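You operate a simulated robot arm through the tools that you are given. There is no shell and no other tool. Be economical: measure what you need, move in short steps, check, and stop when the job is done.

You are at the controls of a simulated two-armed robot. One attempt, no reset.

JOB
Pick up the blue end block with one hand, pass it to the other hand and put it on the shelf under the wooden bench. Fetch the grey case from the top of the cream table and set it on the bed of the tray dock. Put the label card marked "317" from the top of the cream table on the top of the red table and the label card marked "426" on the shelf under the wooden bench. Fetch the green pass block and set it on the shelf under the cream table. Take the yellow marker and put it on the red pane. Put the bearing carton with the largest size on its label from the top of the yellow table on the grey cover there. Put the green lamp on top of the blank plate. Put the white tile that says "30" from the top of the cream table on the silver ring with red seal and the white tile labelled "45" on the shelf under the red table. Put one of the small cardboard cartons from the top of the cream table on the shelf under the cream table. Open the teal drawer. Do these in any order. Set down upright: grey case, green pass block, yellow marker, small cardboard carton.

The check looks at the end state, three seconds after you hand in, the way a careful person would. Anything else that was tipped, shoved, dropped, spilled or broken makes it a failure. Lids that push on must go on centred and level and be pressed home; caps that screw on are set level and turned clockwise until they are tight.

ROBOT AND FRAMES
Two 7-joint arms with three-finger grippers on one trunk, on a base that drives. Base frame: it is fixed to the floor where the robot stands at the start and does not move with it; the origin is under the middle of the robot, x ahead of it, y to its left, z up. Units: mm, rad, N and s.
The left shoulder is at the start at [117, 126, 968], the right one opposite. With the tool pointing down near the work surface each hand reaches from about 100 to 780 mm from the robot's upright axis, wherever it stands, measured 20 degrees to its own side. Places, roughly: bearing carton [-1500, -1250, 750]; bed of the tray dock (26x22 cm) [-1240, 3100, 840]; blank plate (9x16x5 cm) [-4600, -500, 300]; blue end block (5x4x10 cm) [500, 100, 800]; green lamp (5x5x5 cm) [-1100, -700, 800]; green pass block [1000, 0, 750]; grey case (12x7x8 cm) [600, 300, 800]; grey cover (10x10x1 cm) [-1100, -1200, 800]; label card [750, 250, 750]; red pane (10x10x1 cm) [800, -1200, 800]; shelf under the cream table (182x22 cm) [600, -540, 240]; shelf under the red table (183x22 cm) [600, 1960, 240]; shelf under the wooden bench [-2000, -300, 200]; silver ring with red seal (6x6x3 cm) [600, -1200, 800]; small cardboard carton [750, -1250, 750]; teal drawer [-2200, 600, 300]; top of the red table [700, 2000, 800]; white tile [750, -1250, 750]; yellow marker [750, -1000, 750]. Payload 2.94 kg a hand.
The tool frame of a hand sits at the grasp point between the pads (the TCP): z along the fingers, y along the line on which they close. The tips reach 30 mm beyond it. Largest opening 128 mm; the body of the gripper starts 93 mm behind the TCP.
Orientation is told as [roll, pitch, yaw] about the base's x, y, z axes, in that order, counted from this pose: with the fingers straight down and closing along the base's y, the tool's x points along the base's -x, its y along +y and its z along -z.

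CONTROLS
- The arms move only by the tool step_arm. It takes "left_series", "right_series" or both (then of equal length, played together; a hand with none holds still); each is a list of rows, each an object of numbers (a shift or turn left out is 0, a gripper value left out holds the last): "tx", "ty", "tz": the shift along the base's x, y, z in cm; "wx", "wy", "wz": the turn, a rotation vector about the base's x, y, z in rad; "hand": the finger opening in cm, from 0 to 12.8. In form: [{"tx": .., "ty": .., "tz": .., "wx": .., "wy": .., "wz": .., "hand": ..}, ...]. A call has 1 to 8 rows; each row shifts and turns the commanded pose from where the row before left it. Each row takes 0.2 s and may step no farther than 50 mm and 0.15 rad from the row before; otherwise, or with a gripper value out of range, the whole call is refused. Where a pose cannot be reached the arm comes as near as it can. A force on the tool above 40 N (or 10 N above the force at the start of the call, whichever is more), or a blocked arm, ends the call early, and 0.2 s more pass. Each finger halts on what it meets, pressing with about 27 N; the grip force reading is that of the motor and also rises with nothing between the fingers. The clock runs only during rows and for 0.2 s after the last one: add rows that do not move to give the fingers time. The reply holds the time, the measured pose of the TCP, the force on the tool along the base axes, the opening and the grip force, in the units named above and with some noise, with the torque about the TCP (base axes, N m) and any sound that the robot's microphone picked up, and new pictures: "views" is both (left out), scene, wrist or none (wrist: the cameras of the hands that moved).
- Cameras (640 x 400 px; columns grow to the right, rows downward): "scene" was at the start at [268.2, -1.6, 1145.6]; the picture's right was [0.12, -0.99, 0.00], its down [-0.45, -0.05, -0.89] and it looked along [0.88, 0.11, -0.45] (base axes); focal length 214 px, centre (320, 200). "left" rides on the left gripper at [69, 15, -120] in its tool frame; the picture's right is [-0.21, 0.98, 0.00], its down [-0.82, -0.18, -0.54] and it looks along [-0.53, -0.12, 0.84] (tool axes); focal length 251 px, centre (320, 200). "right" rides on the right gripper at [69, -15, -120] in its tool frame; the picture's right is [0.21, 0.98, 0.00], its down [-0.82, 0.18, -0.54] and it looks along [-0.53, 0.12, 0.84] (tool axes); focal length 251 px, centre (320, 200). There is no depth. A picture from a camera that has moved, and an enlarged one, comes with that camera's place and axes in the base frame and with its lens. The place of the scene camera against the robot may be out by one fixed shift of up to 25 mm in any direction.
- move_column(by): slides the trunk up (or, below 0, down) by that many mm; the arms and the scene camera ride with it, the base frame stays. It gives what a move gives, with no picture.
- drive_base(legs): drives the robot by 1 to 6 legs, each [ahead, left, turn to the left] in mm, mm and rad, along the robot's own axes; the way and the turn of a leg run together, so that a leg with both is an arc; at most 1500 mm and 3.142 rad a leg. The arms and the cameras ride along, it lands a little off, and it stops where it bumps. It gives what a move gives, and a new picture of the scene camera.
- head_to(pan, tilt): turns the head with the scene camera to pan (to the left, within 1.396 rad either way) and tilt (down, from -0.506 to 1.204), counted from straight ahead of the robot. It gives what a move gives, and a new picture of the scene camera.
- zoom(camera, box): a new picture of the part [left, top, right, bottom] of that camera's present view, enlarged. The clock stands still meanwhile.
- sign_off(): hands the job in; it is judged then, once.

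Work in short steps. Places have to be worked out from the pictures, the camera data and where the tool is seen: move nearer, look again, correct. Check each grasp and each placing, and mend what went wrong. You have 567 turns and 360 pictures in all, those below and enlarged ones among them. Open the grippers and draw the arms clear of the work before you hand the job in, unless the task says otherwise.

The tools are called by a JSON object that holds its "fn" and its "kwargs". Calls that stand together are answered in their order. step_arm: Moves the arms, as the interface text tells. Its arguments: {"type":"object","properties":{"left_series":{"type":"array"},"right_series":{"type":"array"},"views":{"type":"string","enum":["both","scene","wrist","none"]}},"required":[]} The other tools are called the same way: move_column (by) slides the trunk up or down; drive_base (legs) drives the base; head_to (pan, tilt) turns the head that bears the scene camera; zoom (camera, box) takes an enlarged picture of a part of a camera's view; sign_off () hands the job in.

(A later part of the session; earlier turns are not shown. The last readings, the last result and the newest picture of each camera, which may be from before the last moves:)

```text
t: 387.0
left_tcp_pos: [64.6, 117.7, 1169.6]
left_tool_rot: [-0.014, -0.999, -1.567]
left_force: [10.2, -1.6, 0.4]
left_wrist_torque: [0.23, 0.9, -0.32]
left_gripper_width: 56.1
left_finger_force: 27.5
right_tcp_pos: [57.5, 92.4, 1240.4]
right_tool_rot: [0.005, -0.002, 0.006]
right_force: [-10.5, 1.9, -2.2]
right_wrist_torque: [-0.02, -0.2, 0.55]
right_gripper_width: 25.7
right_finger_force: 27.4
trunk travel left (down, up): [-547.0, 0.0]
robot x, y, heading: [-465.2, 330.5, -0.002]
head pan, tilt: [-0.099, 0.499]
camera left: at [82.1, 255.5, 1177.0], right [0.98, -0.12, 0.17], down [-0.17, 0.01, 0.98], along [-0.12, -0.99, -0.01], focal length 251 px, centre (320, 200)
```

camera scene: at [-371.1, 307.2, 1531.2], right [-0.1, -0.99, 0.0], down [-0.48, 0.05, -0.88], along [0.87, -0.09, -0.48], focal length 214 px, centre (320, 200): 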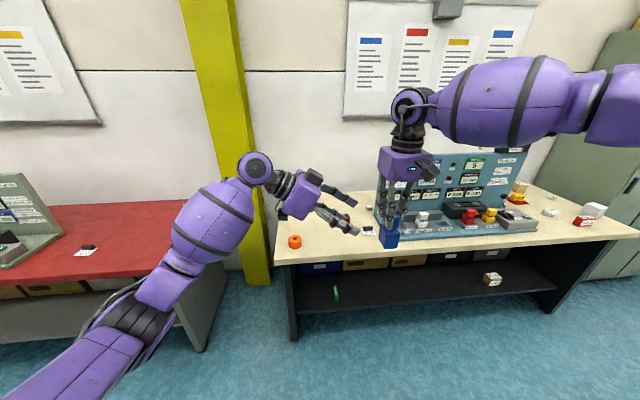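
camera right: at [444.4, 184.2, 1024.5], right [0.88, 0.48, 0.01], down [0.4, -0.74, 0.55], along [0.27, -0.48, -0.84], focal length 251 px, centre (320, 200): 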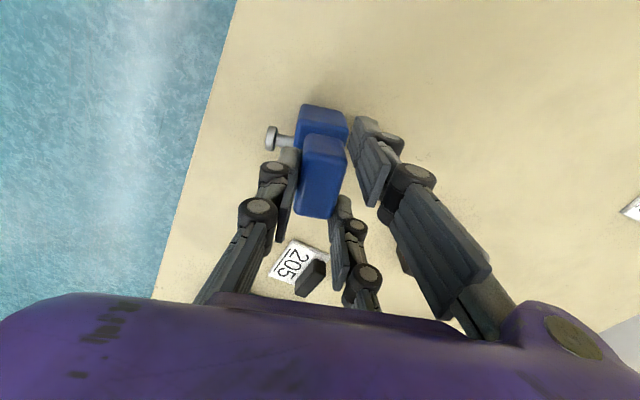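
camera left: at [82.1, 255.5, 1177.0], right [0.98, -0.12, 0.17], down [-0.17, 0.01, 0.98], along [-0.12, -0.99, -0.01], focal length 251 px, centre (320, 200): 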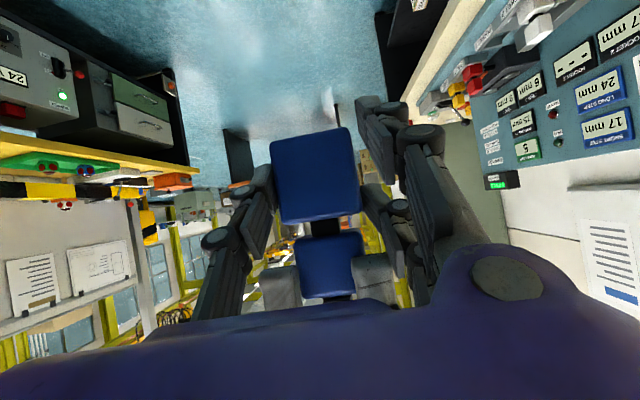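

Left grip holds (27 N). I open the right hand and lift it away.

{"fn": "step_arm", "kwargs": {"right_series": [{"hand": 5}, {}, {"tz": 3}, {"tz": 4}, {"tz": 4, "ty": -2}], "left_series": [{}, {}, {}, {}, {}], "views": "wrist"}}

```text
t: 388.2
left_tcp_pos: [63.6, 116.1, 1171.7]
left_tool_rot: [-0.011, -0.997, -1.572]
left_force: [-0.2, -0.3, -3.0]
left_wrist_torque: [0.09, -0.04, 0.0]
left_gripper_width: 49.7
left_finger_force: 27.1
right_tcp_pos: [58.9, 62.8, 1356.7]
right_tool_rot: [0.003, -0.005, 0.007]
right_force: [-0.3, -0.2, 0.0]
right_wrist_torque: [0.04, 0.0, -0.02]
right_gripper_width: 50.1
right_finger_force: 0.0
right hand out of reach, approached as far as the arm can: row 4
trunk travel left (down, up): [-547.0, 0.0]
robot x, y, heading: [-467.6, 330.7, -0.0]
head pan, tilt: [-0.099, 0.499]
camera right: at [-11.6, 47.2, 1477.2], right [-0.22, 0.98, 0.0], down [0.82, 0.18, 0.55], along [0.53, 0.12, -0.84], focal length 251 px, centre (320, 200)
camera left: at [80.4, 254.4, 1177.8], right [0.98, -0.13, 0.17], down [-0.17, 0.01, 0.98], along [-0.13, -0.99, -0.01], focal length 251 px, centre (320, 200)
```

right: 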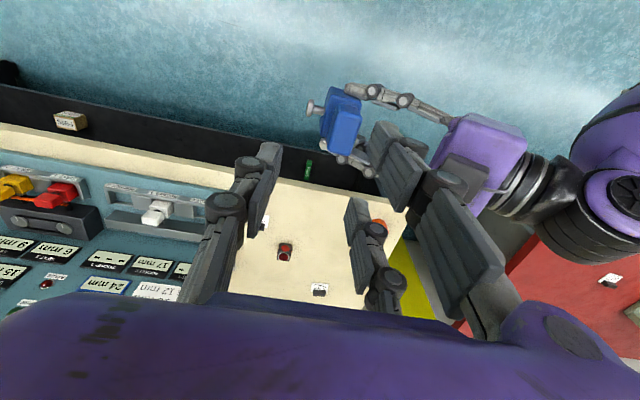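
left: 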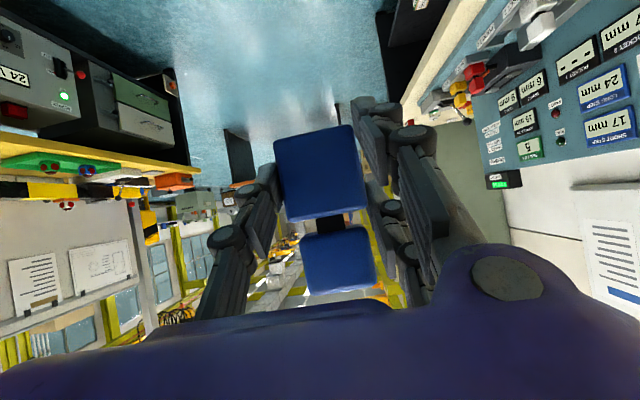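

The pass succeeded: the left hand holds the block. I swing the left hand out to the left and drive so the right hand can fetch card 426.

{"fn": "step_arm", "kwargs": {"left_series": [{"ty": 4.5}, {"ty": 4.5}, {"ty": 4.5}, {"ty": 4.5}, {"ty": 4.5}, {"ty": 4.5}, {"ty": 4.5}, {"ty": 4.5}], "right_series": [{"tz": -4}, {"tz": -4}, {"tz": -4}, {"tz": -4}, {"tz": -4}, {"tz": -4}, {}, {"hand": 8}], "views": "none"}}

{"fn": "drive_base", "kwargs": {"legs": [[0, 140, 0], [560, 0, 0]]}}

```text
t: 390.0
left_tcp_pos: [62.6, 478.3, 1172.1]
left_tool_rot: [-0.013, -0.998, -1.571]
left_force: [-0.4, 0.1, -3.0]
left_wrist_torque: [0.1, 0.01, 0.01]
left_gripper_width: 49.6
left_finger_force: 27.3
right_tcp_pos: [48.6, 60.6, 1120.4]
right_tool_rot: [0.003, -0.006, 0.007]
right_force: [0.4, 0.6, 0.4]
right_wrist_torque: [-0.05, 0.01, -0.03]
right_gripper_width: 80.3
right_finger_force: 0.1
right hand out of reach, approached as far as the arm can: row 6
trunk travel left (down, up): [-547.0, 0.0]
robot x, y, heading: [-464.0, 328.8, -0.001]
head pan, tilt: [-0.099, 0.499]
```

```text
t: 394.7
left_tcp_pos: [619.0, 613.9, 1171.2]
left_tool_rot: [-0.015, -0.998, -1.573]
left_force: [0.4, 0.1, -3.8]
left_wrist_torque: [0.08, -0.02, 0.01]
left_gripper_width: 49.6
left_finger_force: 27.2
right_tcp_pos: [602.0, 197.0, 1121.1]
right_tool_rot: [0.0, -0.007, 0.004]
right_force: [-0.2, 0.4, 0.0]
right_wrist_torque: [-0.03, 0.01, -0.03]
right_gripper_width: 80.1
right_finger_force: 0.2
trunk travel left (down, up): [-547.0, 0.0]
robot x, y, heading: [87.6, 470.5, -0.012]
head pan, tilt: [-0.099, 0.499]
camera scene: at [184.1, 449.0, 1531.3], right [-0.11, -0.99, 0.0], down [-0.48, 0.05, -0.88], along [0.87, -0.09, -0.48], focal length 214 px, centre (320, 200)
```

scene: 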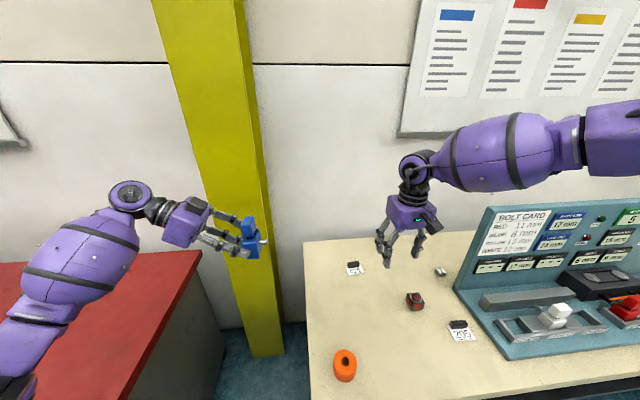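

I drive 90 mm closer, lower the trunk by 160, and extend the right hand toward card 426.

{"fn": "drive_base", "kwargs": {"legs": [[90, 25, 0.012]]}}

{"fn": "move_column", "kwargs": {"by": -160}}

{"fn": "step_arm", "kwargs": {"right_series": [{"tx": 4.5, "ty": 0.5}, {"tx": 4.5, "ty": 0.5}, {"tx": 4, "ty": 0.5}, {"tx": 4}], "views": "wrist"}}

```text
t: 395.9
left_tcp_pos: [706.5, 644.5, 1167.0]
left_tool_rot: [-0.026, -0.997, -1.558]
left_force: [0.7, 1.2, -4.1]
left_wrist_torque: [0.06, 0.04, -0.04]
left_gripper_width: 49.6
left_finger_force: 27.0
right_tcp_pos: [692.0, 227.3, 1117.1]
right_tool_rot: [0.003, -0.002, 0.009]
right_force: [-0.1, 0.2, -0.1]
right_wrist_torque: [-0.01, 0.05, -0.03]
right_gripper_width: 80.0
right_finger_force: 0.0
trunk travel left (down, up): [-547.0, 0.0]
robot x, y, heading: [171.2, 493.8, 0.005]
head pan, tilt: [-0.099, 0.499]
stopped in leg 1: the robot was blocked; the commanded pose is now the measured one
camera scene: at [273.9, 475.6, 1530.7], right [-0.1, -0.99, 0.0], down [-0.48, 0.05, -0.88], along [0.87, -0.09, -0.48], focal length 214 px, centre (320, 200)
```

scene: 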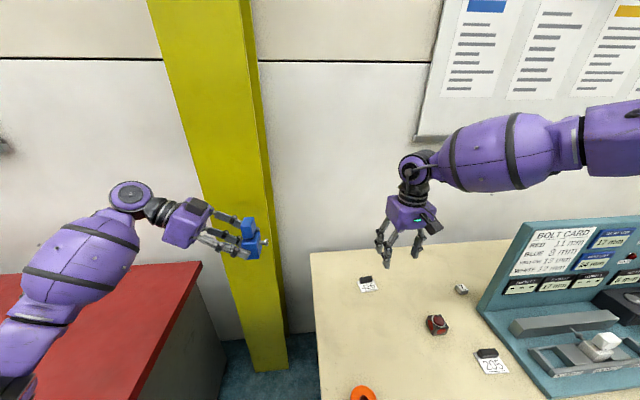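

```text
t: 397.8
left_tcp_pos: [703.1, 642.9, 1011.9]
left_tool_rot: [-0.012, -0.998, -1.566]
left_force: [-1.0, 0.0, -3.9]
left_wrist_torque: [0.1, 0.0, 0.01]
left_gripper_width: 49.6
left_finger_force: 26.9
right_tcp_pos: [689.2, 226.0, 962.4]
right_tool_rot: [0.0, -0.008, 0.01]
right_force: [0.0, 0.0, 0.6]
right_wrist_torque: [0.08, -0.03, 0.02]
right_gripper_width: 80.2
right_finger_force: 0.1
trunk travel left (down, up): [-387.0, 160.0]
robot x, y, heading: [171.7, 498.0, 0.001]
head pan, tilt: [-0.099, 0.499]
```

```text
t: 398.8
left_tcp_pos: [703.8, 642.5, 1010.9]
left_tool_rot: [-0.013, -1.0, -1.565]
left_force: [-0.6, -0.5, -3.1]
left_wrist_torque: [0.05, -0.05, 0.03]
left_gripper_width: 49.6
left_finger_force: 27.0
right_tcp_pos: [832.4, 230.8, 963.1]
right_tool_rot: [-0.002, -0.005, 0.008]
right_force: [-1.0, 0.4, 0.2]
right_wrist_torque: [-0.03, -0.05, 0.01]
right_gripper_width: 80.3
right_finger_force: 0.2
right hand out of reach, approached as far as the arm can: row 4
trunk travel left (down, up): [-387.0, 160.0]
robot x, y, heading: [171.5, 498.1, -0.002]
head pan, tilt: [-0.099, 0.499]
camera right: at [762.9, 213.5, 1083.5], right [-0.22, 0.97, 0.0], down [0.82, 0.19, 0.54], along [0.53, 0.12, -0.84], focal length 251 px, centre (320, 200)
```

right: 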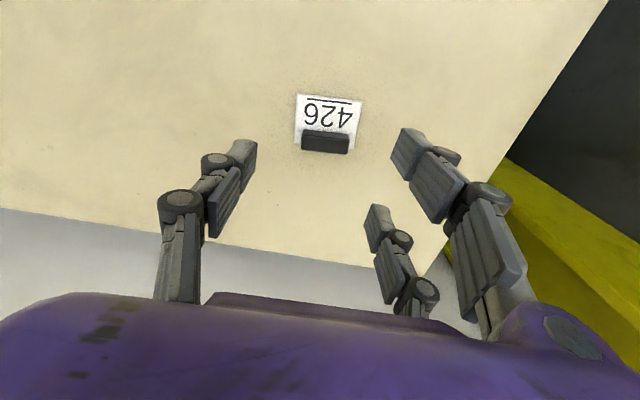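

Card grip bar is at (853,240). I lower the trunk 100 more for reach, then extend the last 2 cm.

{"fn": "move_column", "kwargs": {"by": -100}}

{"fn": "step_arm", "kwargs": {"right_series": [{"tx": 1, "ty": 0.5, "wz": 0.08}, {"tx": 1.1, "ty": 0.4}, {}], "views": "wrist"}}

```text
t: 400.1
left_tcp_pos: [702.9, 642.3, 910.9]
left_tool_rot: [-0.014, -0.999, -1.566]
left_force: [-1.6, -0.8, -2.7]
left_wrist_torque: [0.16, 0.0, -0.02]
left_gripper_width: 49.8
left_finger_force: 27.0
right_tcp_pos: [833.9, 229.8, 861.1]
right_tool_rot: [0.002, -0.008, 0.009]
right_force: [0.8, 0.3, -0.6]
right_wrist_torque: [0.01, -0.02, 0.0]
right_gripper_width: 79.9
right_finger_force: 0.1
trunk travel left (down, up): [-287.0, 260.0]
robot x, y, heading: [172.7, 494.8, 0.006]
head pan, tilt: [-0.099, 0.499]
```

```text
t: 400.9
left_tcp_pos: [703.2, 641.9, 912.0]
left_tool_rot: [-0.013, -0.999, -1.565]
left_force: [-0.7, 0.6, -3.2]
left_wrist_torque: [0.11, 0.0, -0.01]
left_gripper_width: 49.7
left_finger_force: 27.0
right_tcp_pos: [850.9, 241.2, 860.4]
right_tool_rot: [0.002, -0.006, 0.106]
right_force: [0.5, 0.2, -0.4]
right_wrist_torque: [0.04, 0.0, -0.01]
right_gripper_width: 79.7
right_finger_force: 0.0
right hand out of reach, approached as far as the arm can: row 2
trunk travel left (down, up): [-287.0, 260.0]
robot x, y, heading: [174.7, 493.4, 0.002]
head pan, tilt: [-0.099, 0.499]
camera right: at [782.8, 218.4, 980.7], right [-0.31, 0.95, 0.0], down [0.8, 0.26, 0.55], along [0.52, 0.17, -0.84], focal length 251 px, centre (320, 200)
```

right: 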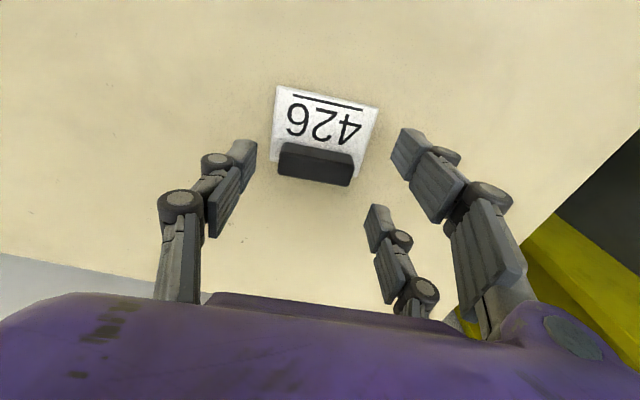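

Aligned. Lower 26 mm with the trunk and close on the bar.

{"fn": "move_column", "kwargs": {"by": -26}}

{"fn": "step_arm", "kwargs": {"right_series": [{"hand": 5}, {"hand": 4.5}, {}], "views": "wrist"}}

```text
t: 401.6
left_tcp_pos: [702.0, 635.8, 897.2]
left_tool_rot: [0.02, -0.963, -1.591]
left_force: [0.4, 0.4, -3.7]
left_wrist_torque: [0.11, 0.01, 0.01]
left_gripper_width: 49.5
left_finger_force: 26.6
right_tcp_pos: [850.7, 225.7, 836.4]
right_tool_rot: [0.014, -0.013, 0.09]
right_force: [-0.3, -0.1, 0.1]
right_wrist_torque: [-0.02, 0.01, 0.03]
right_gripper_width: 79.9
right_finger_force: 0.0
trunk travel left (down, up): [-261.0, 286.0]
robot x, y, heading: [172.8, 493.2, -0.0]
head pan, tilt: [-0.099, 0.499]
```

```text
t: 402.4
left_tcp_pos: [700.0, 635.6, 896.7]
left_tool_rot: [0.02, -0.961, -1.591]
left_force: [0.0, 0.1, -3.2]
left_wrist_torque: [0.12, 0.0, -0.01]
left_gripper_width: 49.2
left_finger_force: 27.2
right_tcp_pos: [851.0, 226.5, 836.3]
right_tool_rot: [0.015, -0.012, 0.089]
right_force: [0.1, 0.0, 0.5]
right_wrist_torque: [0.0, -0.02, 0.0]
right_gripper_width: 45.0
right_finger_force: 0.0
trunk travel left (down, up): [-261.0, 286.0]
robot x, y, heading: [173.1, 495.3, 0.001]
head pan, tilt: [-0.099, 0.499]
camera right: at [781.8, 202.7, 954.2], right [-0.3, 0.95, 0.01], down [0.8, 0.24, 0.55], along [0.53, 0.18, -0.83], focal length 251 px, centre (320, 200)
```

right: 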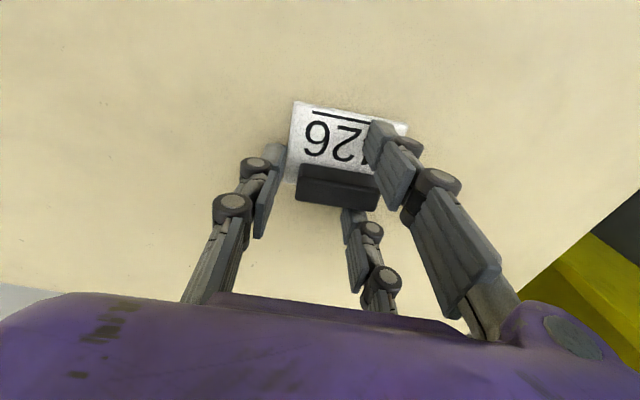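

The hands shifted during lowering; I check with the head camera for contact.

{"fn": "step_arm", "kwargs": {"right_series": [{"hand": 8}, {}], "views": "scene"}}

```text
t: 403.0
left_tcp_pos: [701.2, 635.7, 896.0]
left_tool_rot: [0.019, -0.96, -1.591]
left_force: [-0.3, 0.0, -3.1]
left_wrist_torque: [0.11, 0.03, -0.02]
left_gripper_width: 49.6
left_finger_force: 26.8
right_tcp_pos: [850.8, 226.6, 835.7]
right_tool_rot: [0.017, -0.013, 0.09]
right_force: [0.9, -0.4, -0.4]
right_wrist_torque: [0.02, -0.01, 0.01]
right_gripper_width: 80.2
right_finger_force: 0.0
trunk travel left (down, up): [-261.0, 286.0]
robot x, y, heading: [174.0, 494.1, -0.004]
head pan, tilt: [-0.099, 0.499]
camera scene: at [408.6, 457.1, 1229.5], right [-0.1, -0.99, -0.01], down [-0.47, 0.06, -0.88], along [0.88, -0.08, -0.48], focal length 214 px, centre (320, 200)
```

scene: 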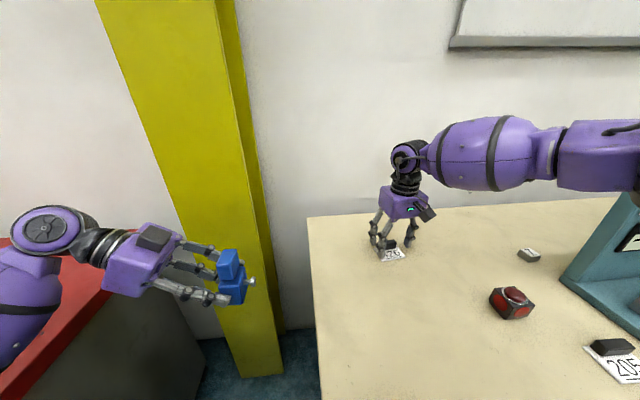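

The left arm is touching the red table. I raise the trunk back and lower only the right hand by arm motion.

{"fn": "move_column", "kwargs": {"by": 45}}

{"fn": "step_arm", "kwargs": {"left_series": [{"tz": 4}, {"tz": 4}, {"tz": 4}, {}], "right_series": [{"tz": -1}, {"tz": -1}, {"tz": -1}, {}], "views": "wrist"}}

```text
t: 403.9
left_tcp_pos: [702.6, 643.0, 928.6]
left_tool_rot: [-0.02, -1.001, -1.56]
left_force: [1.2, 0.9, -4.1]
left_wrist_torque: [0.06, -0.01, 0.0]
left_gripper_width: 49.2
left_finger_force: 27.1
right_tcp_pos: [854.3, 237.9, 886.1]
right_tool_rot: [0.001, -0.021, 0.088]
right_force: [0.8, 0.7, 0.0]
right_wrist_torque: [-0.04, 0.04, 0.01]
right_gripper_width: 80.1
right_finger_force: 0.0
trunk travel left (down, up): [-306.0, 241.0]
robot x, y, heading: [171.4, 497.0, 0.0]
head pan, tilt: [-0.099, 0.499]
```

```text
t: 404.9
left_tcp_pos: [702.7, 640.5, 1049.8]
left_tool_rot: [-0.016, -0.997, -1.566]
left_force: [-0.3, 0.0, -4.0]
left_wrist_torque: [0.09, -0.02, -0.02]
left_gripper_width: 49.4
left_finger_force: 26.9
right_tcp_pos: [853.3, 231.5, 859.8]
right_tool_rot: [-0.001, -0.022, 0.09]
right_force: [-0.2, -0.2, -0.5]
right_wrist_torque: [-0.03, -0.05, 0.0]
right_gripper_width: 79.7
right_finger_force: 0.0
right hand out of reach, approached as far as the arm can: row 2
trunk travel left (down, up): [-306.0, 241.0]
robot x, y, heading: [173.2, 497.2, 0.001]
head pan, tilt: [-0.099, 0.499]
camera right: at [783.4, 209.2, 977.8], right [-0.3, 0.95, 0.0], down [0.79, 0.25, 0.56], along [0.53, 0.16, -0.83], focal length 251 px, centre (320, 200)
camera left: at [720.1, 779.2, 1056.3], right [0.98, -0.12, 0.17], down [-0.17, 0.01, 0.98], along [-0.12, -0.99, -0.01], focal length 251 px, centre (320, 200)
```

right: 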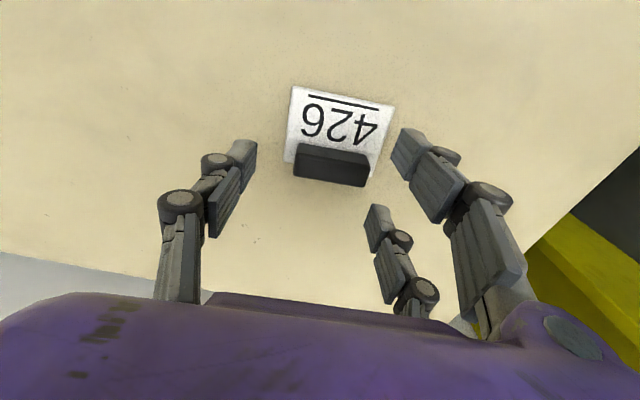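
left: 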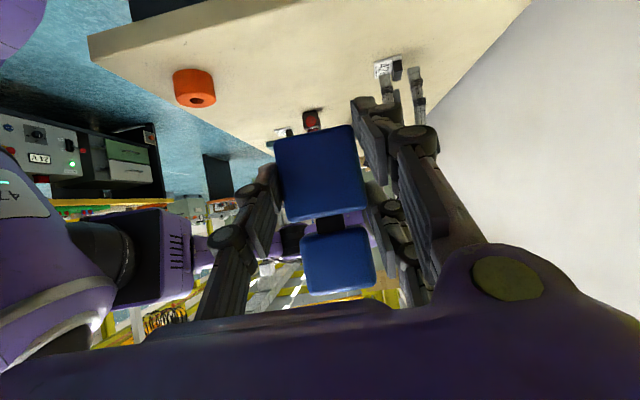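

{"fn": "step_arm", "kwargs": {"right_series": [{"ty": 0.8}], "views": "none"}}

{"fn": "move_column", "kwargs": {"by": -25}}

```text
t: 405.3
left_tcp_pos: [703.9, 640.9, 1049.5]
left_tool_rot: [-0.013, -0.997, -1.565]
left_force: [-0.3, -0.1, -3.1]
left_wrist_torque: [0.11, -0.01, -0.02]
left_gripper_width: 49.7
left_finger_force: 26.6
right_tcp_pos: [853.7, 231.8, 860.4]
right_tool_rot: [0.002, -0.023, 0.086]
right_force: [-0.2, 0.1, -1.1]
right_wrist_torque: [0.03, -0.01, 0.01]
right_gripper_width: 80.1
right_finger_force: 0.0
right hand out of reach, approached as far as the arm can: row 1
trunk travel left (down, up): [-306.0, 241.0]
robot x, y, heading: [177.2, 493.7, 0.0]
head pan, tilt: [-0.099, 0.499]
```

```text
t: 406.0
left_tcp_pos: [702.6, 641.6, 1024.0]
left_tool_rot: [-0.015, -0.999, -1.567]
left_force: [0.0, 0.4, -3.1]
left_wrist_torque: [0.11, 0.0, 0.01]
left_gripper_width: 49.6
left_finger_force: 27.2
right_tcp_pos: [852.8, 231.8, 835.7]
right_tool_rot: [0.002, -0.021, 0.086]
right_force: [-0.1, 0.3, -0.1]
right_wrist_torque: [-0.03, 0.0, 0.0]
right_gripper_width: 79.9
right_finger_force: 0.0
trunk travel left (down, up): [-281.0, 266.0]
robot x, y, heading: [172.4, 494.8, 0.0]
head pan, tilt: [-0.099, 0.499]
```

Within the opening; I close on the bar.

{"fn": "step_arm", "kwargs": {"right_series": [{"hand": 5}, {"hand": 4.3}, {}], "views": "wrist"}}

```text
t: 406.8
left_tcp_pos: [703.1, 644.0, 1024.2]
left_tool_rot: [-0.013, -0.998, -1.567]
left_force: [-0.5, -0.5, -2.5]
left_wrist_torque: [0.08, -0.01, -0.01]
left_gripper_width: 49.6
left_finger_force: 26.3
right_tcp_pos: [853.3, 231.7, 835.1]
right_tool_rot: [0.002, -0.023, 0.087]
right_force: [1.2, -0.3, 5.8]
right_wrist_torque: [-0.02, 0.09, 0.01]
right_gripper_width: 43.0
right_finger_force: 0.0
trunk travel left (down, up): [-281.0, 266.0]
robot x, y, heading: [170.3, 494.9, 0.003]
head pan, tilt: [-0.099, 0.499]
camera right: at [783.0, 209.1, 953.4], right [-0.3, 0.95, 0.0], down [0.79, 0.25, 0.56], along [0.53, 0.16, -0.83], focal length 251 px, centre (320, 200)
```

right: 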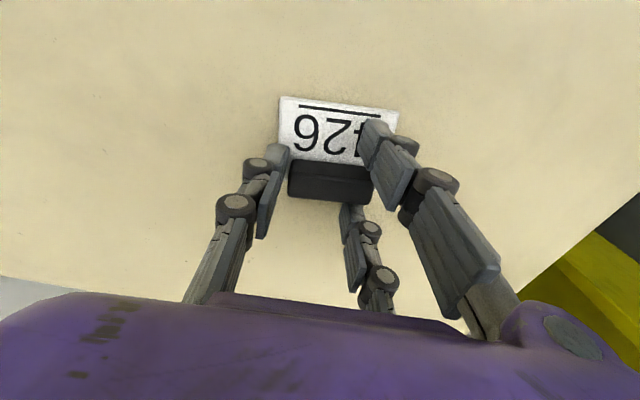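

The bar slips between the paired fingers this way; it must be pinched across its thin side, as with 317. I open, rise, and yaw to about -1.48.

{"fn": "step_arm", "kwargs": {"right_series": [{"hand": 8}, {}, {"tz": 3}, {"tz": 3, "wz": -0.15}, {"tz": 2, "wz": -0.15}, {"wz": -0.15}, {"wz": -0.15}, {"wz": -0.15}], "views": "none"}}

{"fn": "step_arm", "kwargs": {"right_series": [{"wz": -0.15}, {"wz": -0.15}, {"wz": -0.15}, {"wz": -0.15}, {"wz": -0.15, "hand": 5}, {"wz": -0.07}], "views": "wrist"}}

```text
t: 408.6
left_tcp_pos: [703.3, 643.4, 1024.2]
left_tool_rot: [-0.016, -0.998, -1.563]
left_force: [0.7, -0.7, -2.6]
left_wrist_torque: [0.11, 0.02, -0.01]
left_gripper_width: 49.3
left_finger_force: 26.9
right_tcp_pos: [853.1, 231.3, 914.5]
right_tool_rot: [-0.001, -0.022, -0.664]
right_force: [0.9, 0.3, -0.4]
right_wrist_torque: [-0.01, 0.04, -0.02]
right_gripper_width: 80.0
right_finger_force: 0.1
trunk travel left (down, up): [-281.0, 266.0]
robot x, y, heading: [177.3, 498.4, -0.001]
head pan, tilt: [-0.099, 0.499]
```

```text
t: 410.0
left_tcp_pos: [702.5, 643.0, 1024.0]
left_tool_rot: [-0.014, -0.998, -1.562]
left_force: [0.1, 0.3, -2.7]
left_wrist_torque: [0.13, 0.02, -0.06]
left_gripper_width: 49.4
left_finger_force: 27.0
right_tcp_pos: [854.1, 229.6, 913.4]
right_tool_rot: [0.002, -0.019, -1.484]
right_force: [0.1, 1.1, -0.6]
right_wrist_torque: [0.0, 0.02, -0.02]
right_gripper_width: 50.0
right_finger_force: 0.0
trunk travel left (down, up): [-281.0, 266.0]
robot x, y, heading: [172.4, 494.2, -0.0]
head pan, tilt: [-0.099, 0.499]
camera right: at [831.8, 299.7, 1032.8], right [0.95, 0.3, 0.0], down [0.25, -0.79, 0.56], along [0.16, -0.53, -0.83], focal length 251 px, centre (320, 200)
```

right: 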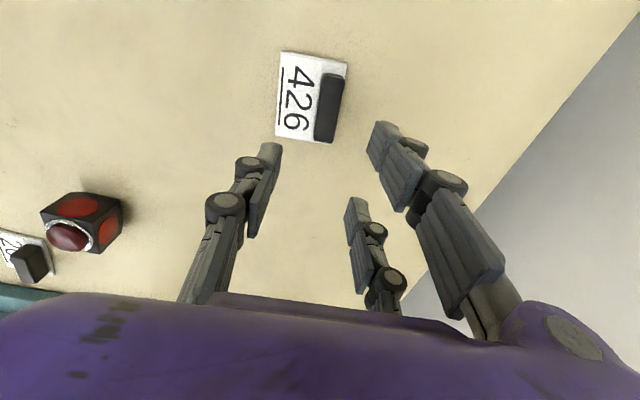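

I nudge the base left 18 mm, then lower by trunk and pinch.

{"fn": "drive_base", "kwargs": {"legs": [[0, 18, 0]]}}

{"fn": "step_arm", "kwargs": {"right_series": [{"tz": -3.5}, {"tz": -3.5}, {"tz": -0.8}], "views": "wrist"}}

```text
t: 410.9
left_tcp_pos: [702.4, 659.1, 1024.6]
left_tool_rot: [-0.015, -0.999, -1.566]
left_force: [0.4, 0.2, -3.2]
left_wrist_torque: [0.08, 0.0, 0.01]
left_gripper_width: 49.4
left_finger_force: 27.1
right_tcp_pos: [853.5, 247.9, 914.1]
right_tool_rot: [0.0, -0.021, -1.481]
right_force: [0.6, -0.6, 0.2]
right_wrist_torque: [-0.03, 0.02, 0.0]
right_gripper_width: 50.2
right_finger_force: 0.0
trunk travel left (down, up): [-281.0, 266.0]
robot x, y, heading: [174.3, 511.8, 0.005]
head pan, tilt: [-0.099, 0.499]
camera scene: at [409.0, 492.5, 1248.6], right [-0.1, -0.99, 0.0], down [-0.48, 0.05, -0.88], along [0.87, -0.09, -0.48], focal length 214 px, centre (320, 200)
```

scene: 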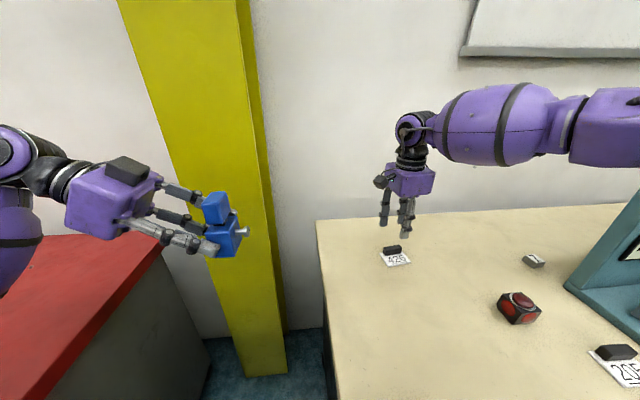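

```text
t: 411.7
left_tcp_pos: [703.1, 662.3, 1025.3]
left_tool_rot: [-0.016, -0.997, -1.565]
left_force: [-0.4, 0.1, -2.8]
left_wrist_torque: [0.12, -0.04, -0.03]
left_gripper_width: 49.5
left_finger_force: 26.8
right_tcp_pos: [852.4, 248.5, 836.4]
right_tool_rot: [0.003, -0.021, -1.482]
right_force: [-0.3, 0.3, 0.5]
right_wrist_torque: [-0.02, -0.02, 0.0]
right_gripper_width: 50.1
right_finger_force: 0.1
trunk travel left (down, up): [-281.0, 266.0]
robot x, y, heading: [176.8, 511.1, 0.002]
head pan, tilt: [-0.099, 0.499]
camera right: at [831.8, 317.2, 955.6], right [0.95, 0.3, 0.0], down [0.25, -0.79, 0.56], along [0.17, -0.53, -0.83], focal length 251 px, centre (320, 200)
```

right: 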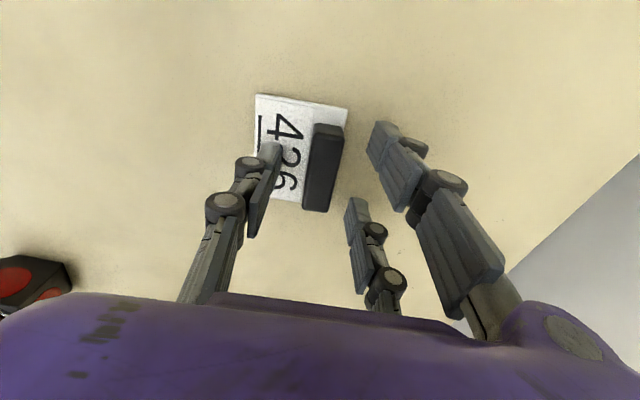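

The bar is between the fingers. Close and lift a little to check.

{"fn": "step_arm", "kwargs": {"right_series": [{"hand": 1}, {"hand": 0.5}, {}, {"tz": 3}, {"tz": 4}], "views": "wrist"}}

```text
t: 412.9
left_tcp_pos: [702.5, 660.9, 1025.6]
left_tool_rot: [-0.013, -0.997, -1.566]
left_force: [-0.2, -0.5, -3.0]
left_wrist_torque: [0.08, -0.01, 0.02]
left_gripper_width: 49.8
left_finger_force: 26.5
right_tcp_pos: [855.0, 248.4, 906.4]
right_tool_rot: [0.001, -0.021, -1.484]
right_force: [0.2, 0.0, -1.0]
right_wrist_torque: [-0.02, -0.04, 0.04]
right_gripper_width: 17.0
right_finger_force: 27.1
trunk travel left (down, up): [-281.0, 266.0]
robot x, y, heading: [172.6, 518.5, 0.001]
head pan, tilt: [-0.099, 0.499]
camera right: at [832.3, 318.0, 1025.2], right [0.95, 0.3, 0.0], down [0.25, -0.79, 0.56], along [0.16, -0.53, -0.83], focal length 251 px, centre (320, 200)
```

right: 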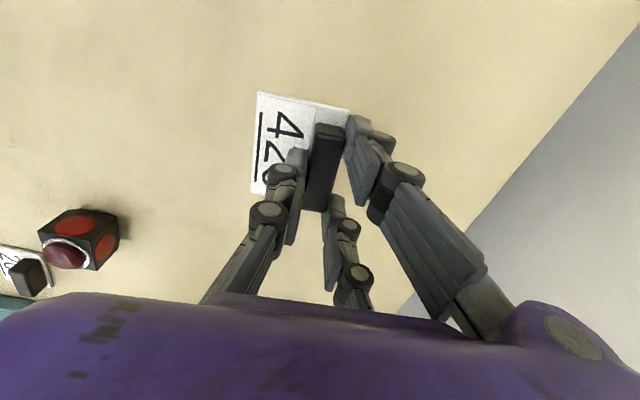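

Card 426 is held. I raise the trunk, back away and turn to face west (−x) to find the way to the bench.

{"fn": "move_column", "kwargs": {"by": 266}}

{"fn": "drive_base", "kwargs": {"legs": [[-600, 0, 0], [0, 0, 1.571]]}}

{"fn": "head_to", "kwargs": {"pan": 0.9, "tilt": 0.3}}

```text
t: 415.6
left_tcp_pos: [704.3, 660.8, 1289.6]
left_tool_rot: [-0.019, -0.999, -1.56]
left_force: [0.5, 0.2, -3.2]
left_wrist_torque: [0.06, 0.02, -0.02]
left_gripper_width: 49.7
left_finger_force: 26.7
right_tcp_pos: [776.8, 248.2, 1466.1]
right_tool_rot: [0.476, -0.06, -1.502]
right_force: [0.3, 0.1, -0.1]
right_wrist_torque: [0.03, -0.01, 0.02]
right_gripper_width: 17.2
right_finger_force: 27.4
trunk travel left (down, up): [-547.0, 0.0]
robot x, y, heading: [171.4, 516.3, -0.003]
head pan, tilt: [-0.099, 0.499]
```

```text
t: 422.8
left_tcp_pos: [-568.8, 1053.4, 1291.1]
left_tool_rot: [-0.014, -0.998, -0.022]
left_force: [0.2, -0.2, -3.3]
left_wrist_torque: [-0.01, 0.1, 0.0]
left_gripper_width: 49.9
left_finger_force: 27.0
right_tcp_pos: [-153.4, 1115.1, 1467.3]
right_tool_rot: [0.478, -0.059, 0.042]
right_force: [0.3, 0.1, 0.1]
right_wrist_torque: [0.03, -0.01, 0.01]
right_gripper_width: 17.1
right_finger_force: 27.1
trunk travel left (down, up): [-547.0, 0.0]
robot x, y, heading: [-434.0, 518.9, 1.539]
head pan, tilt: [-0.099, 0.499]
camera scene: at [-419.5, 598.8, 1531.2], right [0.99, -0.13, 0.0], down [-0.06, -0.47, -0.88], along [0.11, 0.87, -0.48], focal length 214 px, centre (320, 200)
```

scene: 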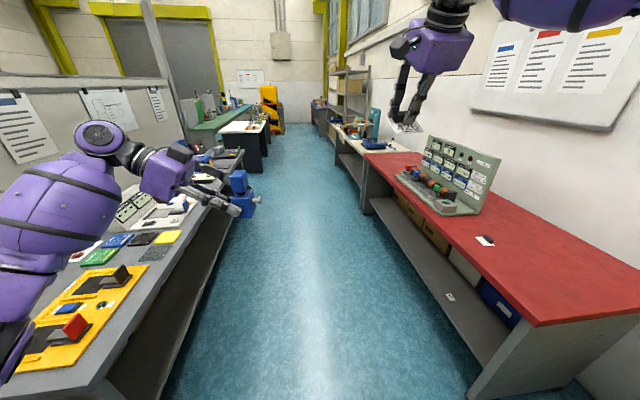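

```text
t: 424.1
left_tcp_pos: [-568.0, 1053.2, 1291.9]
left_tool_rot: [-0.013, -0.998, -0.02]
left_force: [-0.5, 0.1, -3.3]
left_wrist_torque: [0.03, 0.08, -0.01]
left_gripper_width: 49.3
left_finger_force: 27.2
right_tcp_pos: [-154.3, 1114.1, 1469.2]
right_tool_rot: [0.478, -0.06, 0.042]
right_force: [0.5, 0.6, -1.0]
right_wrist_torque: [0.0, -0.01, -0.01]
right_gripper_width: 17.0
right_finger_force: 27.0
trunk travel left (down, up): [-547.0, 0.0]
robot x, y, heading: [-436.6, 518.0, 1.547]
head pan, tilt: [0.901, 0.3]
camera scene: at [-502.7, 568.8, 1549.6], right [0.64, 0.77, 0.0], down [0.23, -0.19, -0.96], along [-0.73, 0.61, -0.3], focal length 214 px, centre (320, 200)
```

scene: 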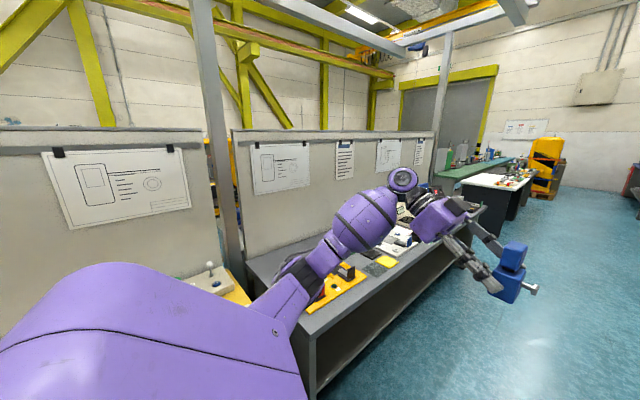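

The bench lies behind the partition row, so I go around its north end: drive up the aisle and turn west to look.

{"fn": "drive_base", "kwargs": {"legs": [[1500, 0, 0], [1500, 0, 0.025], [0, 0, 1.571]]}}

{"fn": "head_to", "kwargs": {"pan": 0.7, "tilt": 0.3}}

```text
t: 442.5
left_tcp_pos: [-884.4, 3425.3, 1291.3]
left_tool_rot: [-0.013, -0.998, 1.533]
left_force: [0.2, -1.0, -3.1]
left_wrist_torque: [-0.12, 0.01, 0.03]
left_gripper_width: 50.0
left_finger_force: 26.8
right_tcp_pos: [-940.1, 3841.3, 1470.4]
right_tool_rot: [0.479, -0.059, 1.597]
right_force: [-0.1, 0.1, -0.7]
right_wrist_torque: [-0.01, -0.02, -0.01]
right_gripper_width: 17.0
right_finger_force: 26.6
trunk travel left (down, up): [-547.0, 0.0]
robot x, y, heading: [-349.9, 3551.9, 3.1]
head pan, tilt: [0.901, 0.3]
camera scene: at [-407.2, 3467.2, 1549.6], right [-0.76, 0.65, 0.0], down [0.19, 0.22, -0.96], along [-0.63, -0.72, -0.3], focal length 214 px, centre (320, 200)
```

scene: 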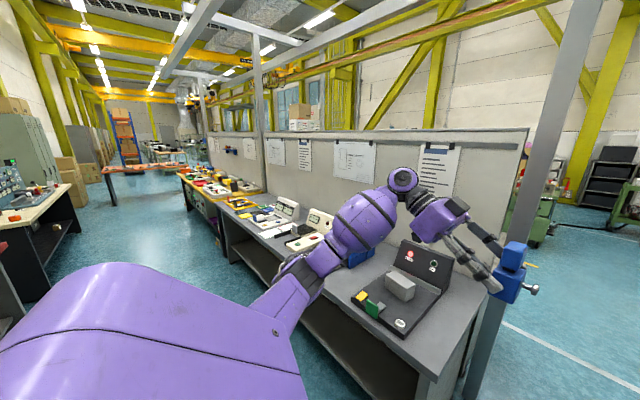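

```text
t: 443.2
left_tcp_pos: [-884.9, 3425.3, 1290.6]
left_tool_rot: [-0.016, -0.998, 1.533]
left_force: [0.6, 0.2, -4.0]
left_wrist_torque: [-0.11, 0.0, 0.0]
left_gripper_width: 49.6
left_finger_force: 27.4
right_tcp_pos: [-941.3, 3842.2, 1469.6]
right_tool_rot: [0.477, -0.058, 1.598]
right_force: [-0.2, 0.4, -0.6]
right_wrist_torque: [0.0, 0.02, 0.0]
right_gripper_width: 17.2
right_finger_force: 26.6
trunk travel left (down, up): [-547.0, 0.0]
robot x, y, heading: [-348.0, 3542.4, 3.097]
head pan, tilt: [0.7, 0.3]
camera scene: at [-420.1, 3480.6, 1549.6], right [-0.61, 0.79, 0.0], down [0.23, 0.18, -0.96], along [-0.76, -0.58, -0.3], focal length 214 px, centre (320, 200)
```

scene: 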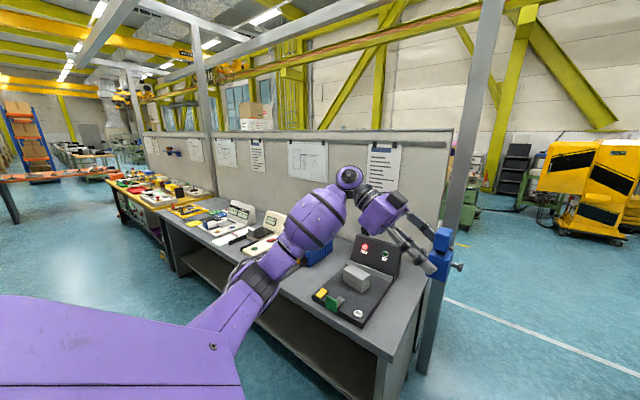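

The partition's end post stands near (-1660,3385). I shift away from it and drive west past it, then look south.

{"fn": "drive_base", "kwargs": {"legs": [[0, -300, 0], [1400, 0, 0], [600, 0, 0]]}}

{"fn": "head_to", "kwargs": {"pan": 1.3, "tilt": 0.3}}

```text
t: 450.9
left_tcp_pos: [-1869.6, 3751.3, 1286.3]
left_tool_rot: [-0.031, -0.986, 1.588]
left_force: [-0.5, 0.0, -3.4]
left_wrist_torque: [-0.06, -0.01, 0.02]
left_gripper_width: 49.5
left_finger_force: 26.9
right_tcp_pos: [-1934.3, 4173.4, 1473.1]
right_tool_rot: [0.489, -0.052, 1.62]
right_force: [0.2, 0.0, -0.9]
right_wrist_torque: [0.02, -0.01, -0.03]
right_gripper_width: 17.2
right_finger_force: 27.2
trunk travel left (down, up): [-547.0, 0.0]
robot x, y, heading: [-1353.2, 3882.1, 3.125]
head pan, tilt: [0.7, 0.3]
stopped in leg 2: the robot was blocked; the commanded pose is now the measured one
camera scene: at [-1404.9, 3825.5, 1551.0], right [-0.63, 0.78, 0.0], down [0.22, 0.18, -0.96], along [-0.74, -0.6, -0.28], focal length 214 px, centre (320, 200)
```

scene: 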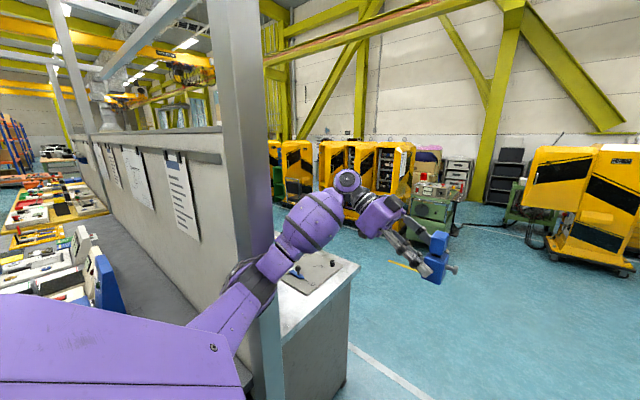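

```text
t: 451.9
left_tcp_pos: [-1869.2, 3751.2, 1288.0]
left_tool_rot: [-0.032, -0.991, 1.583]
left_force: [0.5, -0.2, -3.8]
left_wrist_torque: [-0.11, 0.02, -0.03]
left_gripper_width: 50.0
left_finger_force: 26.8
right_tcp_pos: [-1932.3, 4173.7, 1473.5]
right_tool_rot: [0.491, -0.054, 1.617]
right_force: [-0.6, 0.3, -0.3]
right_wrist_torque: [-0.02, -0.02, -0.01]
right_gripper_width: 17.1
right_finger_force: 27.0
trunk travel left (down, up): [-547.0, 0.0]
robot x, y, heading: [-1350.4, 3887.1, 3.122]
head pan, tilt: [1.3, 0.3]
camera scene: at [-1357.4, 3793.6, 1550.5], right [-0.96, 0.29, 0.01], down [0.07, 0.28, -0.96], along [-0.28, -0.92, -0.29], focal length 214 px, centre (320, 200)
```

scene: 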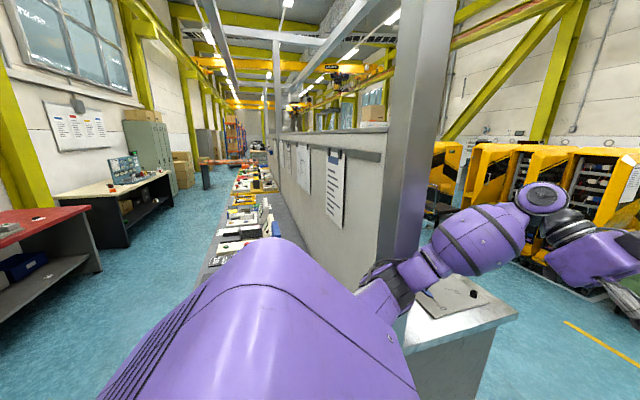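

The left elbow touched the end post. I back up slightly, shift further right, and continue west.

{"fn": "drive_base", "kwargs": {"legs": [[-60, 0, 0], [0, -230, 0], [1000, 0, 0]]}}

```text
t: 459.8
left_tcp_pos: [-2822.2, 3980.0, 1281.2]
left_tool_rot: [-0.052, -0.996, 1.609]
left_force: [0.6, 1.3, -3.3]
left_wrist_torque: [-0.11, 0.01, 0.04]
left_gripper_width: 49.6
left_finger_force: 27.1
right_tcp_pos: [-2890.7, 4398.2, 1469.7]
right_tool_rot: [0.477, -0.059, 1.629]
right_force: [0.5, -0.1, -0.8]
right_wrist_torque: [-0.03, 0.04, 0.01]
right_gripper_width: 17.2
right_finger_force: 27.7
trunk travel left (down, up): [-547.0, 0.0]
robot x, y, heading: [-2293.4, 4127.0, 3.132]
head pan, tilt: [1.3, 0.3]
camera scene: at [-2313.7, 4023.6, 1549.7], right [-0.96, 0.28, 0.0], down [0.08, 0.28, -0.96], along [-0.26, -0.92, -0.3], focal length 214 px, centre (320, 200)
```

scene: 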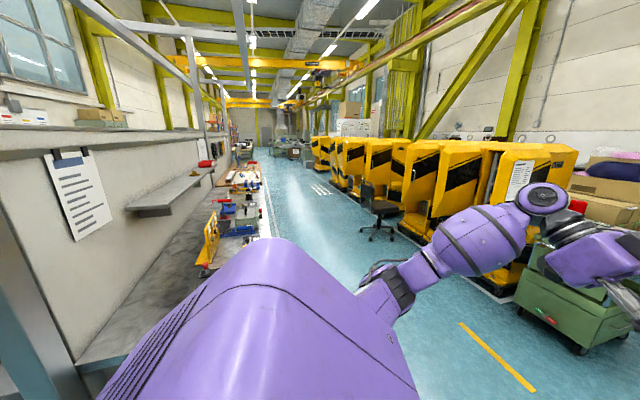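

The west aisle runs south with benches on its east side. I drive into it and head south.

{"fn": "drive_base", "kwargs": {"legs": [[500, 0, 0], [0, 0, 1.58], [1500, 0, 0], [1400, 0, 0]]}}

{"fn": "head_to", "kwargs": {"pan": 0.5, "tilt": 0.4}}

```text
t: 480.0
left_tcp_pos: [-2577.7, 768.8, 1281.3]
left_tool_rot: [-0.053, -0.996, -3.075]
left_force: [-0.1, -0.2, -2.8]
left_wrist_torque: [0.01, -0.08, 0.0]
left_gripper_width: 49.3
left_finger_force: 27.2
right_tcp_pos: [-2994.1, 689.6, 1468.5]
right_tool_rot: [0.479, -0.059, -3.058]
right_force: [0.9, -1.1, -0.4]
right_wrist_torque: [0.0, 0.01, -0.03]
right_gripper_width: 17.1
right_finger_force: 27.0
trunk travel left (down, up): [-547.0, 0.0]
robot x, y, heading: [-2737.3, 1296.1, -1.554]
head pan, tilt: [1.3, 0.3]
camera scene: at [-2643.3, 1258.4, 1549.6], right [-0.25, -0.97, 0.0], down [-0.29, 0.07, -0.96], along [0.92, -0.24, -0.3], focal length 214 px, centre (320, 200)
```

scene: 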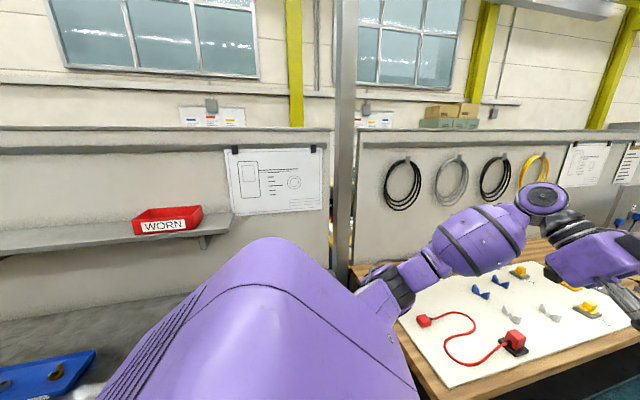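

```text
t: 481.1
left_tcp_pos: [-2576.0, 767.0, 1280.6]
left_tool_rot: [-0.054, -0.996, -3.075]
left_force: [-0.4, 0.4, -3.9]
left_wrist_torque: [0.01, -0.09, -0.01]
left_gripper_width: 49.7
left_finger_force: 27.2
right_tcp_pos: [-2994.6, 689.3, 1467.5]
right_tool_rot: [0.478, -0.061, -3.059]
right_force: [0.4, 1.0, 0.2]
right_wrist_torque: [-0.02, 0.01, 0.02]
right_gripper_width: 17.1
right_finger_force: 27.1
trunk travel left (down, up): [-547.0, 0.0]
robot x, y, heading: [-2739.0, 1293.2, -1.555]
head pan, tilt: [0.499, 0.4]
camera scene: at [-2687.9, 1200.9, 1540.4], right [-0.87, -0.49, 0.0], down [-0.19, 0.34, -0.92], along [0.45, -0.8, -0.39], focal length 214 px, centre (320, 200)
```

scene: 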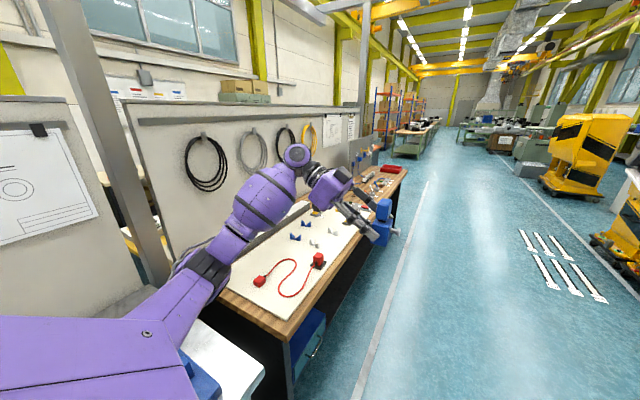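

The wooden bench is found, with a teal drawer unit under its near end. I drive to y≈-250 and face the bench.

{"fn": "drive_base", "kwargs": {"legs": [[1500, -200, 0], [0, 0, 1.555]]}}

{"fn": "head_to", "kwargs": {"pan": 0.0, "tilt": 0.75}}

```text
refused: leg 1 is longer than a leg can be; nothing moved
```

```text
t: 482.1
left_tcp_pos: [-2576.5, 768.0, 1281.2]
left_tool_rot: [-0.054, -0.995, -3.076]
left_force: [0.5, -0.4, -3.4]
left_wrist_torque: [-0.01, -0.1, -0.04]
left_gripper_width: 49.4
left_finger_force: 26.7
right_tcp_pos: [-2994.6, 688.1, 1468.4]
right_tool_rot: [0.477, -0.059, -3.057]
right_force: [0.4, 0.8, -0.7]
right_wrist_torque: [0.01, 0.03, 0.03]
right_gripper_width: 17.0
right_finger_force: 27.1
trunk travel left (down, up): [-547.0, 0.0]
robot x, y, heading: [-2739.1, 1296.6, -1.557]
head pan, tilt: [0.0, 0.75]
camera scene: at [-2732.2, 1198.5, 1509.3], right [-1.0, -0.02, 0.0], down [-0.01, 0.68, -0.73], along [0.01, -0.73, -0.68], focal length 214 px, centre (320, 200)
```

scene: 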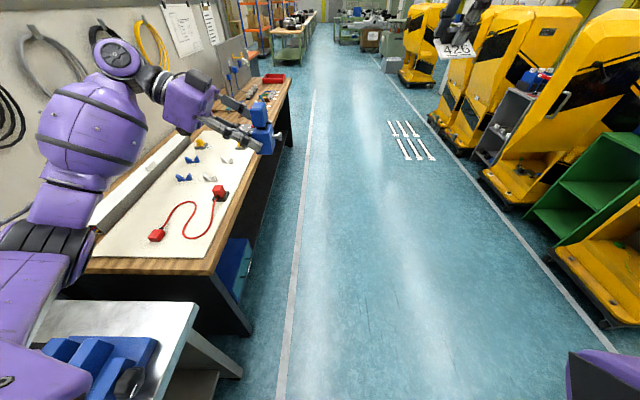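

{"fn": "drive_base", "kwargs": {"legs": [[1480, 0, 0], [0, -200, 0], [0, 0, 1.56]]}}

```text
t: 495.2
left_tcp_pos: [-2382.2, -49.2, 1280.8]
left_tool_rot: [-0.054, -0.996, -1.522]
left_force: [0.5, 0.3, -3.5]
left_wrist_torque: [0.08, 0.0, -0.04]
left_gripper_width: 49.5
left_finger_force: 27.4
right_tcp_pos: [-2309.7, -468.5, 1468.4]
right_tool_rot: [0.48, -0.06, -1.505]
right_force: [-0.2, -0.1, -0.1]
right_wrist_torque: [0.01, 0.0, 0.03]
right_gripper_width: 17.1
right_finger_force: 26.8
trunk travel left (down, up): [-547.0, 0.0]
robot x, y, heading: [-2912.8, -199.4, -0.005]
head pan, tilt: [0.0, 0.75]
camera scene: at [-2823.1, -213.9, 1509.2], right [0.0, -1.0, 0.0], down [-0.68, 0.0, -0.73], along [0.73, 0.0, -0.68], focal length 214 px, centre (320, 200)
```

scene: 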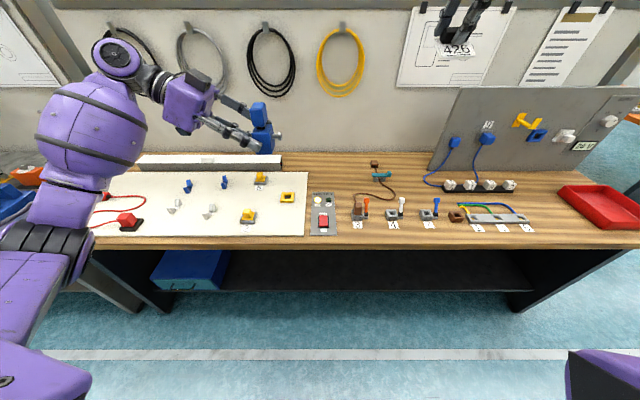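

The shelf under the bench is clear between y≈+330 and -1480. I turn the left hand to point ahead and level the right hand, then lower the trunk.

{"fn": "step_arm", "kwargs": {"left_series": [{"wz": 0.15}, {"wz": 0.15}, {"wz": 0.15}, {"wz": 0.15}, {"wz": 0.15}, {"wz": 0.15}, {"wz": 0.15}, {"wz": 0.15}], "right_series": [{"wy": 0.12, "wx": 0.008, "tz": -3}, {"wy": 0.12, "wx": 0.008, "tz": -3}, {"wy": 0.12, "wx": 0.008, "tz": -3}, {"wy": 0.12, "wx": 0.008, "tz": -3}, {"tz": -3}, {"tz": -3}, {"tz": -3}, {}], "views": "none"}}

{"fn": "step_arm", "kwargs": {"left_series": [{"wz": 0.15}, {"wz": 0.15}, {"tx": 3}, {"tx": 3}], "views": "none"}}

{"fn": "move_column", "kwargs": {"by": -300}}

```text
t: 497.0
left_tcp_pos: [-2381.7, -49.8, 1280.0]
left_tool_rot: [-0.052, -0.995, -0.321]
left_force: [0.3, -0.3, -2.3]
left_wrist_torque: [0.03, 0.1, 0.0]
left_gripper_width: 49.6
left_finger_force: 27.3
right_tcp_pos: [-2350.7, -557.0, 1290.5]
right_tool_rot: [0.0, 0.009, -1.492]
right_force: [0.1, 0.1, 0.0]
right_wrist_torque: [0.0, -0.01, 0.0]
right_gripper_width: 17.2
right_finger_force: 27.2
right hand out of reach, approached as far as the arm can: row 1, 2, 3, 4
trunk travel left (down, up): [-547.0, 0.0]
robot x, y, heading: [-2911.7, -200.4, 0.003]
head pan, tilt: [0.0, 0.75]
```

```text
t: 498.0
left_tcp_pos: [-2318.6, -50.5, 1279.4]
left_tool_rot: [-0.052, -0.995, -0.021]
left_force: [0.8, 0.1, -3.8]
left_wrist_torque: [0.01, 0.13, -0.02]
left_gripper_width: 49.7
left_finger_force: 26.6
right_tcp_pos: [-2349.1, -557.1, 1289.8]
right_tool_rot: [0.001, 0.008, -1.491]
right_force: [-0.9, 0.0, -0.6]
right_wrist_torque: [0.0, 0.04, 0.01]
right_gripper_width: 17.2
right_finger_force: 26.7
trunk travel left (down, up): [-547.0, 0.0]
robot x, y, heading: [-2912.7, -199.1, -0.001]
head pan, tilt: [0.0, 0.75]
```

```text
t: 501.0
left_tcp_pos: [-2321.3, -48.1, 979.6]
left_tool_rot: [-0.054, -0.992, -0.024]
left_force: [-0.2, -0.1, -2.4]
left_wrist_torque: [-0.02, 0.1, -0.02]
left_gripper_width: 49.7
left_finger_force: 26.8
right_tcp_pos: [-2353.1, -554.0, 991.0]
right_tool_rot: [0.002, 0.008, -1.493]
right_force: [0.2, -0.3, -0.6]
right_wrist_torque: [-0.05, 0.02, 0.04]
right_gripper_width: 17.2
right_finger_force: 26.7
trunk travel left (down, up): [-247.0, 300.0]
robot x, y, heading: [-2912.1, -203.3, -0.004]
head pan, tilt: [0.0, 0.75]
```

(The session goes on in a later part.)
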